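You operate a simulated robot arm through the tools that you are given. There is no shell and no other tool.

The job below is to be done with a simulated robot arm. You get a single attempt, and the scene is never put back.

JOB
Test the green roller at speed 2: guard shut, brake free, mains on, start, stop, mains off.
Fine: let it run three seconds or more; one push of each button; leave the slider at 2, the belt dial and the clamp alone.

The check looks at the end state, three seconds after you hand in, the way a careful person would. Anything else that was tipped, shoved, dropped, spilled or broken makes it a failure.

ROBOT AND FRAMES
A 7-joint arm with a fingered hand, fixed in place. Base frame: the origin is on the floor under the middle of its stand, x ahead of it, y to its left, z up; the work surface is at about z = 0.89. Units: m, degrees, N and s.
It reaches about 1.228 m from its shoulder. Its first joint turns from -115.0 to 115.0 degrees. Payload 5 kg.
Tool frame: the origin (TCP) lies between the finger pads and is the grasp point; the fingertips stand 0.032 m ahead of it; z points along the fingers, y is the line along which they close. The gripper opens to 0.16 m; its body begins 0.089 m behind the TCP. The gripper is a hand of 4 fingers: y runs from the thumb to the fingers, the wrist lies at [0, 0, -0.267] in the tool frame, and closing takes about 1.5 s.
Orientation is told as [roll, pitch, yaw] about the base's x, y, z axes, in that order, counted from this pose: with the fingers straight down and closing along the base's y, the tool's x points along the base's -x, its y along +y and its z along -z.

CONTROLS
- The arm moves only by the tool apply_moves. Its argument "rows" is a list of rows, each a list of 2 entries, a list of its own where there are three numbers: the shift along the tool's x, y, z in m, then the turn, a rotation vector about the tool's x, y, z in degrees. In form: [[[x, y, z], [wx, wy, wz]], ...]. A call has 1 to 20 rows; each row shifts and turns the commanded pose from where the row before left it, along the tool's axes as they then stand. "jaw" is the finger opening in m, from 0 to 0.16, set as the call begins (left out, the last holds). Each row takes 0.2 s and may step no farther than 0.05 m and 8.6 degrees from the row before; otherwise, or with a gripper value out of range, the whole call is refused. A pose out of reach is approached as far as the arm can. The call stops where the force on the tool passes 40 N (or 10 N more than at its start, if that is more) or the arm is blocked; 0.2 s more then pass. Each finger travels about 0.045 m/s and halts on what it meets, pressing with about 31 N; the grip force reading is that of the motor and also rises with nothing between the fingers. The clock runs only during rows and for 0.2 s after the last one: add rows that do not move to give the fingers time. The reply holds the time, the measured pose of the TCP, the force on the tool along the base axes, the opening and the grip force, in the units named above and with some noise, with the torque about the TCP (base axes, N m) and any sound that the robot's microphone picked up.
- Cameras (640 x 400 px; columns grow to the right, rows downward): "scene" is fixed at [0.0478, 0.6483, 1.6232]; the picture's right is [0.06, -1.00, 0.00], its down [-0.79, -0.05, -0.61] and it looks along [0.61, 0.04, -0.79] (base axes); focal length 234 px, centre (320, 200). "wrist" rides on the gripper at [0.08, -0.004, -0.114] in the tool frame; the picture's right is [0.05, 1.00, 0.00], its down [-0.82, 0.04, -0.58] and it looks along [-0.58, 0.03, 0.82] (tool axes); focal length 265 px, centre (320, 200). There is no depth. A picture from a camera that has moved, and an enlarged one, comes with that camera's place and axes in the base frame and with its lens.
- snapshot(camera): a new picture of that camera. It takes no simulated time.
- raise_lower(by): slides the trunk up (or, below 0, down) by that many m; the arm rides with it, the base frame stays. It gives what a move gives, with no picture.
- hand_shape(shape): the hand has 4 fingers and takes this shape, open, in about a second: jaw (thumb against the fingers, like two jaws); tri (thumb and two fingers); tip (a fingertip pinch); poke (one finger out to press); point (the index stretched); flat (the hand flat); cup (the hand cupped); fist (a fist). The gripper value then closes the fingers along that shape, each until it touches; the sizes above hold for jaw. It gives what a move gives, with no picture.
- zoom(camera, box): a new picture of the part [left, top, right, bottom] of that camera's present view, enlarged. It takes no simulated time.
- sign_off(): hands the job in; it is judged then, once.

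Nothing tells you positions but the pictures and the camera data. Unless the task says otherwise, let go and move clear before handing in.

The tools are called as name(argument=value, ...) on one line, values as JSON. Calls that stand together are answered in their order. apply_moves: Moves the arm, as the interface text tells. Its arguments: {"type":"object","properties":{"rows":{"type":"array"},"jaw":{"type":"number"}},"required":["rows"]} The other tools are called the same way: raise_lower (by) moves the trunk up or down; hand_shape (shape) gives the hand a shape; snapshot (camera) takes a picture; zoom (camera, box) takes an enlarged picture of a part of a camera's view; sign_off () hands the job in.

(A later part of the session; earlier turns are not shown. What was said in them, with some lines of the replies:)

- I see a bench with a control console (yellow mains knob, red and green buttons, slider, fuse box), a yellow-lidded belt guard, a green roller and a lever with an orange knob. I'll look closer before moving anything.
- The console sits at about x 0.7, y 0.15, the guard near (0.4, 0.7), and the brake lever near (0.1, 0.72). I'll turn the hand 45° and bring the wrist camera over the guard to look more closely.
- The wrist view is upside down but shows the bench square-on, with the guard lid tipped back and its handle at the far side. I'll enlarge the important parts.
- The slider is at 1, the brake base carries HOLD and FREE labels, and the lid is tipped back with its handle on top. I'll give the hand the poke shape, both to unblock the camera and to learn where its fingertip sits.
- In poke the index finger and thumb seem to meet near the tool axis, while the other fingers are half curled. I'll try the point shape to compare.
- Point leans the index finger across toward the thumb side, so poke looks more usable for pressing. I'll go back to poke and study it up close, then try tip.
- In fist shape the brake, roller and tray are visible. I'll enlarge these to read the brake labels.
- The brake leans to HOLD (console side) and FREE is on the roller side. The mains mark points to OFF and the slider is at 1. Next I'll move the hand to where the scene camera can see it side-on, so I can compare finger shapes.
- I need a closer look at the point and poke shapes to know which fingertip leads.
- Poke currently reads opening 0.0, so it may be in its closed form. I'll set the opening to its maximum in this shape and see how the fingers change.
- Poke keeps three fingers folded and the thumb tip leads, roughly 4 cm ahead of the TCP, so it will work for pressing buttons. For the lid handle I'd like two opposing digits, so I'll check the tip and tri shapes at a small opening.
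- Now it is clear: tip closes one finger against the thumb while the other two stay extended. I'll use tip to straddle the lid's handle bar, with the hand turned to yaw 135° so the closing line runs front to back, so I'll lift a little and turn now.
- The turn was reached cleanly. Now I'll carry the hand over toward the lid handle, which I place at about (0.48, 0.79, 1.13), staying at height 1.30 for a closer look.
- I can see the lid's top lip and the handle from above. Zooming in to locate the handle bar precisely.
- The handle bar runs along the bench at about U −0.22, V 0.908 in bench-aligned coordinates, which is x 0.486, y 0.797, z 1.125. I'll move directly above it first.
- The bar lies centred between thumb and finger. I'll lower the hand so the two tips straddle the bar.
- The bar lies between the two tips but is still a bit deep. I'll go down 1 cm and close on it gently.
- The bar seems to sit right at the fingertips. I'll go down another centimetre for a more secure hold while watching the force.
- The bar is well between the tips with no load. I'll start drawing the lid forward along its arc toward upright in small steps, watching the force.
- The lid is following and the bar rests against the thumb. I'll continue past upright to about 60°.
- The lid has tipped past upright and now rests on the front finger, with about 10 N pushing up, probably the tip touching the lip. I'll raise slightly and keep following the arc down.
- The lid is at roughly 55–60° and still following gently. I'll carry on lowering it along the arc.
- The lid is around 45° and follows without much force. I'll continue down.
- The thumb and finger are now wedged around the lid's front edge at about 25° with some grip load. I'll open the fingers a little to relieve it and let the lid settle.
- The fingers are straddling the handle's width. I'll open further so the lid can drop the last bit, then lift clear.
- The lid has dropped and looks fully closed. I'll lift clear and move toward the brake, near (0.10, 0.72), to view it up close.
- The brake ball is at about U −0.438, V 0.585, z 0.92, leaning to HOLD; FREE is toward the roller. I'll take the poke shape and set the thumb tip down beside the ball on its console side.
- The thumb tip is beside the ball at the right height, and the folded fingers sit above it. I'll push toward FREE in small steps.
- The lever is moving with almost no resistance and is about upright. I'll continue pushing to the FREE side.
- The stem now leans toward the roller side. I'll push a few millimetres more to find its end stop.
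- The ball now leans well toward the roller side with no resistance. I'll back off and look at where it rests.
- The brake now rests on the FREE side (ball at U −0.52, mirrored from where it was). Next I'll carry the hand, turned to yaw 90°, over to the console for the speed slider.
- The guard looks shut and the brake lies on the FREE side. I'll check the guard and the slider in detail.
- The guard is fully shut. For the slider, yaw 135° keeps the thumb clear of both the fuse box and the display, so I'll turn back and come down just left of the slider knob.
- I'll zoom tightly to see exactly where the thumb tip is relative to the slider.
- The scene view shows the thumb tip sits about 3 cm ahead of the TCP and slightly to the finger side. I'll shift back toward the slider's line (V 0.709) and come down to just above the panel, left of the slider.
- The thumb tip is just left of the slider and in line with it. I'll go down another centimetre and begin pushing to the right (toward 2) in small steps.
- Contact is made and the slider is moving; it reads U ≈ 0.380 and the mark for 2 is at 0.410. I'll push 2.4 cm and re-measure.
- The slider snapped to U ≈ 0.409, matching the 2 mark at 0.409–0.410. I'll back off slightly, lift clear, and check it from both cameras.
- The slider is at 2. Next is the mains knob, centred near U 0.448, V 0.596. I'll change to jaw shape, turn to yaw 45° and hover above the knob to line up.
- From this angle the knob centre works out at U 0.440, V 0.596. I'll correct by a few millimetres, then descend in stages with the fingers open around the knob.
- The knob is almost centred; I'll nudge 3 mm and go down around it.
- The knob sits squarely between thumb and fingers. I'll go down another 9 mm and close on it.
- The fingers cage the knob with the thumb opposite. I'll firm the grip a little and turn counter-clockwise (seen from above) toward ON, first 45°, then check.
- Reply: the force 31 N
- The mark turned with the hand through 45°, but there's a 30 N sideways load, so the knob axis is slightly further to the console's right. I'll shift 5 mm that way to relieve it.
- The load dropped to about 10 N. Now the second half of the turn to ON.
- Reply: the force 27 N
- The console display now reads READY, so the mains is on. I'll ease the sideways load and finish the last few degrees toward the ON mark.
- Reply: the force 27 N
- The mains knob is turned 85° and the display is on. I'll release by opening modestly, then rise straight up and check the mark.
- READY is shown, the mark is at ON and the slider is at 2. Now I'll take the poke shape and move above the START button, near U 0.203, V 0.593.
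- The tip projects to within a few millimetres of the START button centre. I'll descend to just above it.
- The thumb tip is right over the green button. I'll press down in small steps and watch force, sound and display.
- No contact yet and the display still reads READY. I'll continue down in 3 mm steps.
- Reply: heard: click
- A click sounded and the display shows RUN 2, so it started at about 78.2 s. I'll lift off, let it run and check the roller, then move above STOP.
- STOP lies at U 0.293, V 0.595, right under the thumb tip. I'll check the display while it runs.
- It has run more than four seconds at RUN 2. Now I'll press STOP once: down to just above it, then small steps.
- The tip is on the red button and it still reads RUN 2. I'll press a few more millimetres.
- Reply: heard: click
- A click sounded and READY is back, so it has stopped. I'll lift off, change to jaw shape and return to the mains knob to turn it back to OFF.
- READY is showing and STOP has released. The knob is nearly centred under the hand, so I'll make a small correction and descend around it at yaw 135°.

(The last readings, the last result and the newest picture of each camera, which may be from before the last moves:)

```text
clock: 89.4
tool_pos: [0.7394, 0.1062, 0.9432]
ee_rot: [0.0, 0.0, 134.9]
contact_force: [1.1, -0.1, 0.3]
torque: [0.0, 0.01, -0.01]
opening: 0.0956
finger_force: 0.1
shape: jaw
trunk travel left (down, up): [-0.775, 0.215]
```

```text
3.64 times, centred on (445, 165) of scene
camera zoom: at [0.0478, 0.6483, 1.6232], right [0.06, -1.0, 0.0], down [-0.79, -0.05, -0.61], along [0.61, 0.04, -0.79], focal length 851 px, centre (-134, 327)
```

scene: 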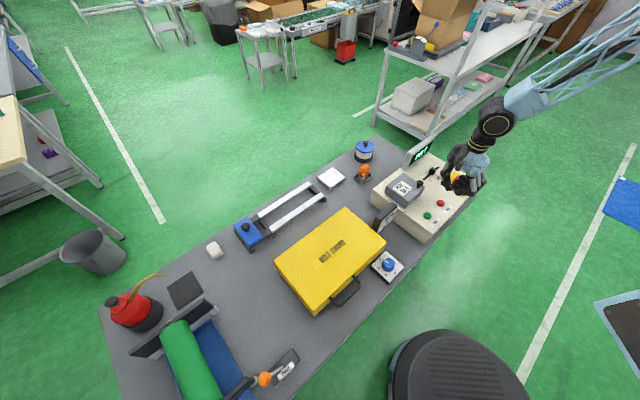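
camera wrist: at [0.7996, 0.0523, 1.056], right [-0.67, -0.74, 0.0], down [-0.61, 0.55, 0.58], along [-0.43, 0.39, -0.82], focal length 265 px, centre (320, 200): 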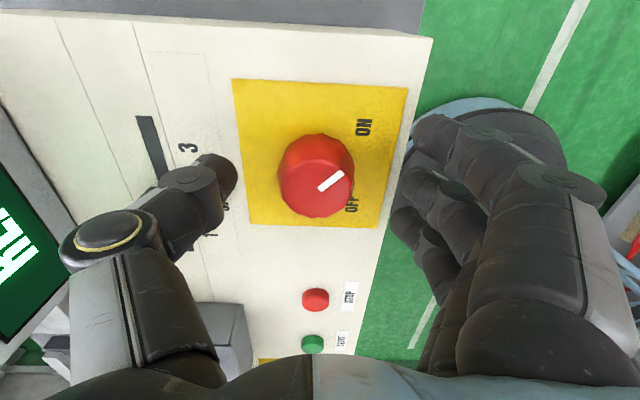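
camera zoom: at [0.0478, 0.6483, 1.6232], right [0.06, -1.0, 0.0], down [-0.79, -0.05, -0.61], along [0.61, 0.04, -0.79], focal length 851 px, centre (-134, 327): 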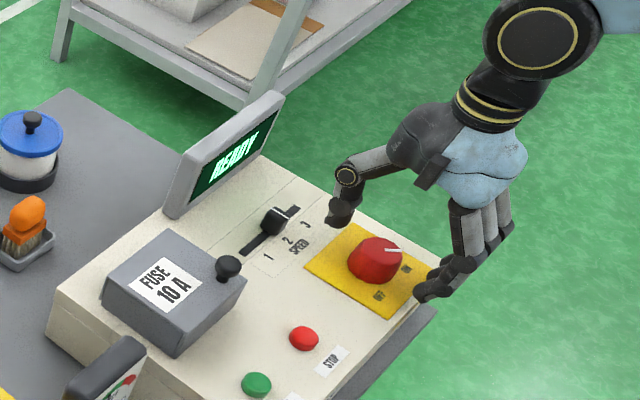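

The knob sits centred between the digits again. I'll go down the last centimetre and close.

apply_moves(rows=[[[0, 0, 0.006], [0, 0, 0]], [[0, 0, 0.006], [0, 0, 0]]])

apply_moves(rows=[[[0, 0, 0], [0, 0, 0]], [[0, 0, 0], [0, 0, 0]], [[0, 0, 0], [0, 0, 0]], [[0, 0, 0], [0, 0, 0]], [[0, 0, 0], [0, 0, 0]], [[0, 0, 0], [0, 0, 0]]], jaw=0.024)

snapshot(camera="wrist")

```text
clock: 90.0
tool_pos: [0.7403, 0.1053, 0.9304]
ee_rot: [0.0, 0.0, 134.8]
contact_force: [-0.2, 0.6, -0.1]
torque: [-0.02, 0.05, 0.02]
opening: 0.0956
finger_force: 0.1
shape: jaw
trunk travel left (down, up): [-0.775, 0.215]
```

```text
clock: 91.4
tool_pos: [0.7406, 0.1063, 0.9309]
ee_rot: [0.0, 0.0, 134.8]
contact_force: [2.2, 1.6, -0.8]
torque: [0.01, -0.04, -0.03]
opening: 0.0269
finger_force: 13.2
shape: jaw
trunk travel left (down, up): [-0.775, 0.215]
```

```text
taken
camera wrist: at [0.8001, 0.0518, 1.0443], right [-0.67, -0.74, 0.0], down [-0.61, 0.55, 0.58], along [-0.43, 0.39, -0.82], focal length 265 px, centre (320, 200)
```

wrist: 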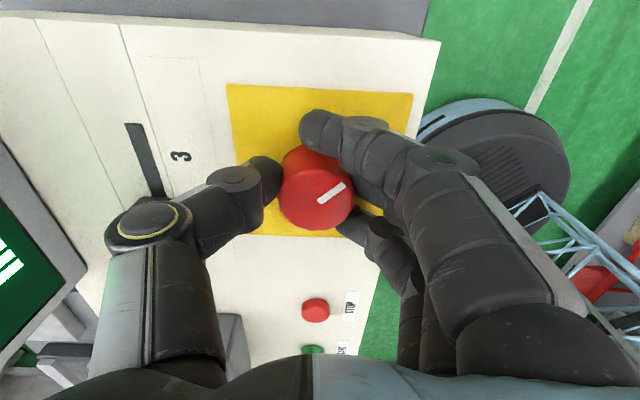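

The sideways load is low. Comparing both grips, the knob axis is about 9 mm off the tool axis, so I'll turn clockwise about the knob's own axis, with a small shift in each row, toward OFF.

apply_moves(rows=[[[0, 0, 0], [0, 0, 0]], [[-0.0004, 0.0012, 0], [0, 0, 7.5]], [[-0.0004, 0.0012, 0], [0, 0, 7.5]], [[-0.0004, 0.0012, 0], [0, 0, 7.5]], [[-0.0004, 0.0012, 0], [0, 0, 7.5]], [[-0.0004, 0.0012, 0], [0, 0, 7.5]], [[-0.0004, 0.0012, 0], [0, 0, 7.5]]], jaw=0.02)

snapshot(camera="wrist")

```text
clock: 93.0
tool_pos: [0.7335, 0.1039, 0.9317]
ee_rot: [0.0, 0.0, 89.7]
contact_force: [11.8, 1.3, 0.6]
torque: [0.01, -0.2, -0.09]
opening: 0.0254
finger_force: 31.7
shape: jaw
trunk travel left (down, up): [-0.775, 0.215]
```

```text
taken
camera wrist: at [0.7379, 0.0242, 1.0443], right [-1.0, -0.05, 0.0], down [-0.04, 0.82, 0.58], along [-0.03, 0.58, -0.82], focal length 265 px, centre (320, 200)
```

wrist: 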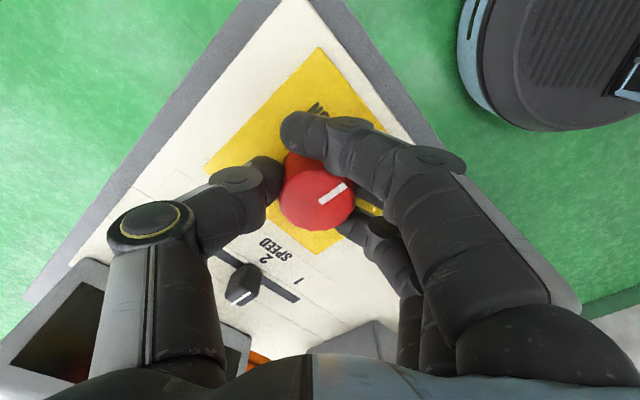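

The knob is turning with the hand under a light load, and the display already looks dark. Continuing the second half to the OFF mark.

apply_moves(rows=[[[-0.0004, 0.0012, 0], [0, 0, 7.5]], [[-0.0004, 0.0012, 0], [0, 0, 7.5]], [[-0.0004, 0.0012, 0], [0, 0, 7.5]], [[-0.0004, 0.0012, 0], [0, 0, 7.5]], [[-0.0004, 0.0012, 0], [0, 0, 7.5]], [[-0.0003, 0.001, 0], [0, 0, 6]]])

snapshot(camera="wrist")

```text
clock: 94.4
tool_pos: [0.7275, 0.1082, 0.9318]
ee_rot: [0.0, 0.1, 46.1]
contact_force: [11.5, -6.8, 6.3]
torque: [-0.15, -0.26, -0.1]
opening: 0.0252
finger_force: 31.2
shape: jaw
trunk travel left (down, up): [-0.775, 0.215]
```

```text
taken
camera wrist: at [0.6758, 0.0473, 1.0441], right [-0.76, 0.65, 0.0], down [0.53, 0.62, 0.58], along [0.38, 0.44, -0.82], focal length 265 px, centre (320, 200)
```

wrist: 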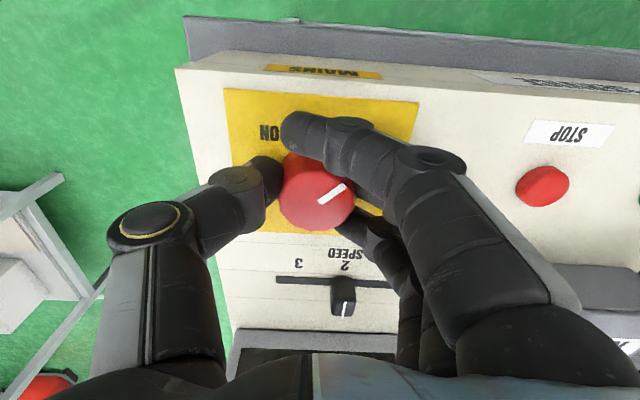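

The mark is back where it was at the start, pointing to OFF. I'll open, rise straight up and check everything.

apply_moves(rows=[[[0, 0, 0], [0, 0, 0]], [[0, 0, 0], [0, 0, 0]], [[0, 0, 0], [0, 0, 0]], [[0, 0, 0], [0, 0, 0]], [[0, 0, 0], [0, 0, 0]], [[0, 0, 0], [0, 0, 0]]], jaw=0.095)

apply_moves(rows=[[[0, 0, -0.02], [0, 0, 0]], [[0, 0, -0.04], [0, 0, 0]], [[0, 0, -0.045], [0, 0, 0]], [[0, 0, -0.045], [0, 0, 0]], [[0, 0, -0.045], [0, 0, 0]], [[0, 0, -0.045], [0, 0, 0]]])

snapshot(camera="wrist")

snapshot(camera="scene")

zoom(camera="scene", box=[380, 130, 490, 230])

```text
clock: 95.8
tool_pos: [0.7272, 0.1101, 0.9305]
ee_rot: [-0.1, 0.0, 46.3]
contact_force: [1.1, -0.4, -0.6]
torque: [0.0, -0.02, 0.0]
opening: 0.0946
finger_force: 0.1
shape: jaw
trunk travel left (down, up): [-0.775, 0.215]
```

```text
clock: 97.2
tool_pos: [0.7256, 0.112, 1.1714]
ee_rot: [-0.1, 0.1, 46.5]
contact_force: [0.1, 0.0, -0.2]
torque: [-0.01, -0.02, 0.0]
opening: 0.0948
finger_force: 0.1
shape: jaw
trunk travel left (down, up): [-0.775, 0.215]
```

```text
taken
camera wrist: at [0.6732, 0.0507, 1.2849], right [-0.76, 0.65, 0.0], down [0.53, 0.62, 0.58], along [0.38, 0.44, -0.82], focal length 265 px, centre (320, 200)
```

wrist: 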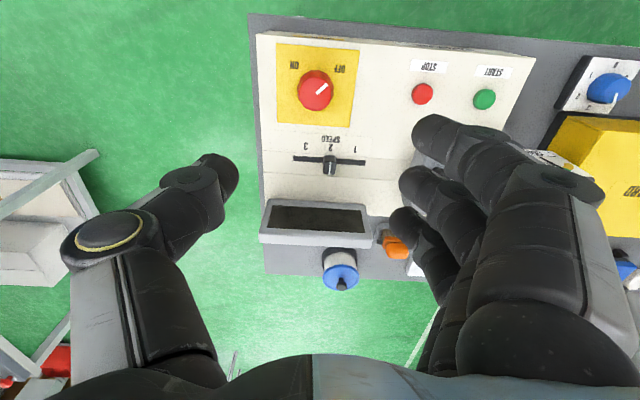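

```text
taken
```

scene: 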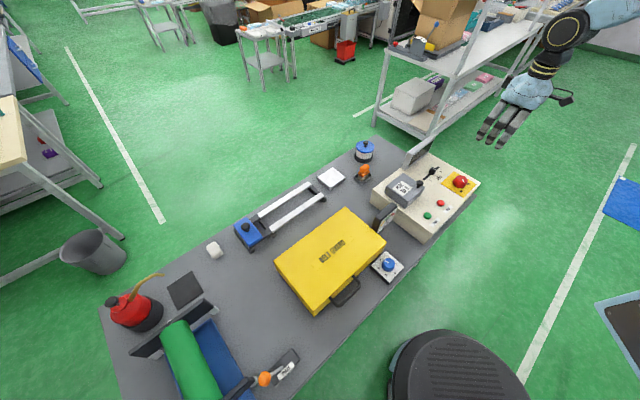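

```text
4.00 times, centred on (435, 180) of scene
camera zoom: at [0.0478, 0.6483, 1.6232], right [0.06, -1.0, 0.0], down [-0.79, -0.05, -0.61], along [0.61, 0.04, -0.79], focal length 936 px, centre (-140, 280)
```

zoom: 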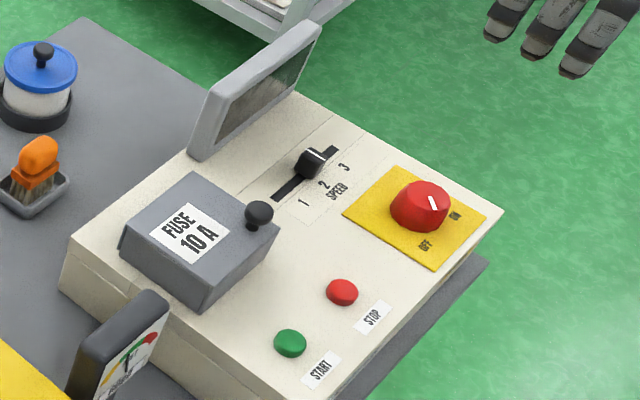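

The display is dark and the knob is at OFF. I'll do a last check of the knob, the dial, the guard and the brake against their expected states.

zoom(camera="scene", box=[425, 160, 485, 210])

zoom(camera="scene", box=[260, 195, 410, 325])

zoom(camera="scene", box=[90, 250, 330, 400])

zoom(camera="wrist", box=[240, 20, 420, 260])

```text
8.00 times, centred on (455, 185) of scene
camera zoom: at [0.0478, 0.6483, 1.6232], right [0.06, -1.0, 0.0], down [-0.79, -0.05, -0.61], along [0.61, 0.04, -0.79], focal length 1872 px, centre (-760, 320)
```

zoom: 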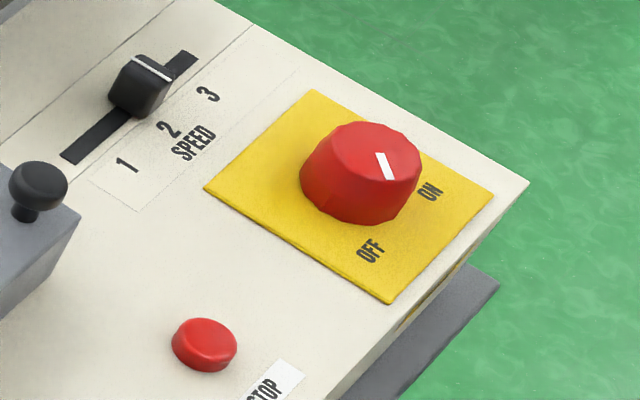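

```text
3.08 times, centred on (335, 260) of scene
camera zoom: at [0.0478, 0.6483, 1.6232], right [0.06, -1.0, 0.0], down [-0.79, -0.05, -0.61], along [0.61, 0.04, -0.79], focal length 720 px, centre (274, 15)
```

zoom: 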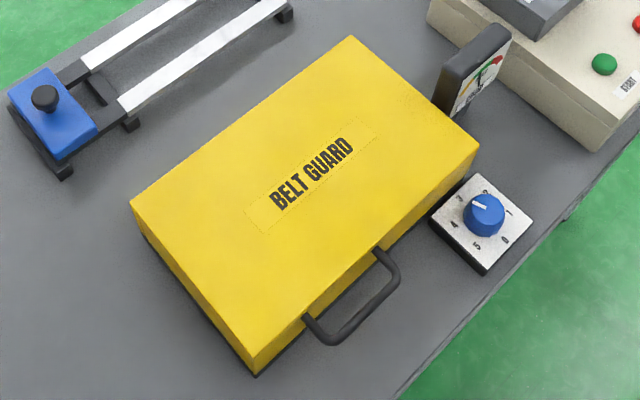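

```text
2.67 times, centred on (210, 325) of scene
camera zoom: at [0.0478, 0.6483, 1.6232], right [0.06, -1.0, 0.0], down [-0.79, -0.05, -0.61], along [0.61, 0.04, -0.79], focal length 624 px, centre (613, -133)
```

zoom: 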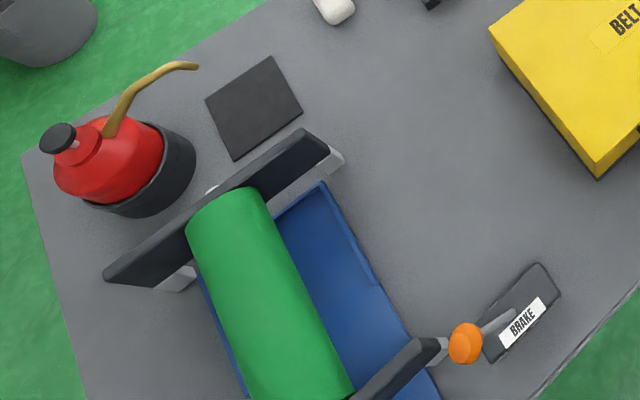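

```text
1.67 times, centred on (330, 140) of wrist
camera zoom: at [0.6732, 0.0507, 1.2849], right [-0.76, 0.65, 0.0], down [0.53, 0.62, 0.58], along [0.38, 0.44, -0.82], focal length 442 px, centre (303, 300)
```

zoom: 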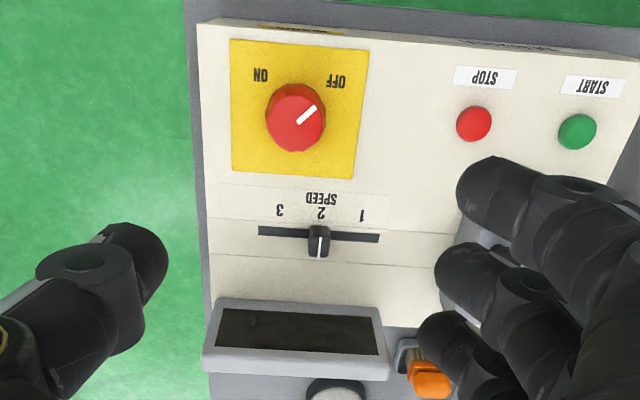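

Everything matches the job. The guard is shut, the brake is on FREE, the slider is at 2, the mains is OFF with the display dark, and the belt dial and clamp were not touched. The hand is open and clear, so I'm handing in.

sign_off()

```text
The job is handed in.
```

The green roller ran at speed 2 for about six seconds, then stopped, and I handed the job in.

- **Guard:** shut. I lowered it by its handle and let it drop the last part of the way.
- **Brake:** moved from HOLD to FREE and left there.
- **Slider:** moved from 1 to 2 and left there.
- **Mains:** turned on (display read READY), then turned off at the end; the display is dark and the knob points to OFF.
- **Buttons:** one push of START (display read RUN 2) and one push of STOP (display went back to READY).
- **Belt dial and clamp:** not touched.

I couldn't see the roller turn clearly because its surface is plain green. That it ran is judged from the RUN 2 reading and a slight change in the roller's shading. In the last pictures nothing else on the bench looked moved. The hand is open and clear above the console.
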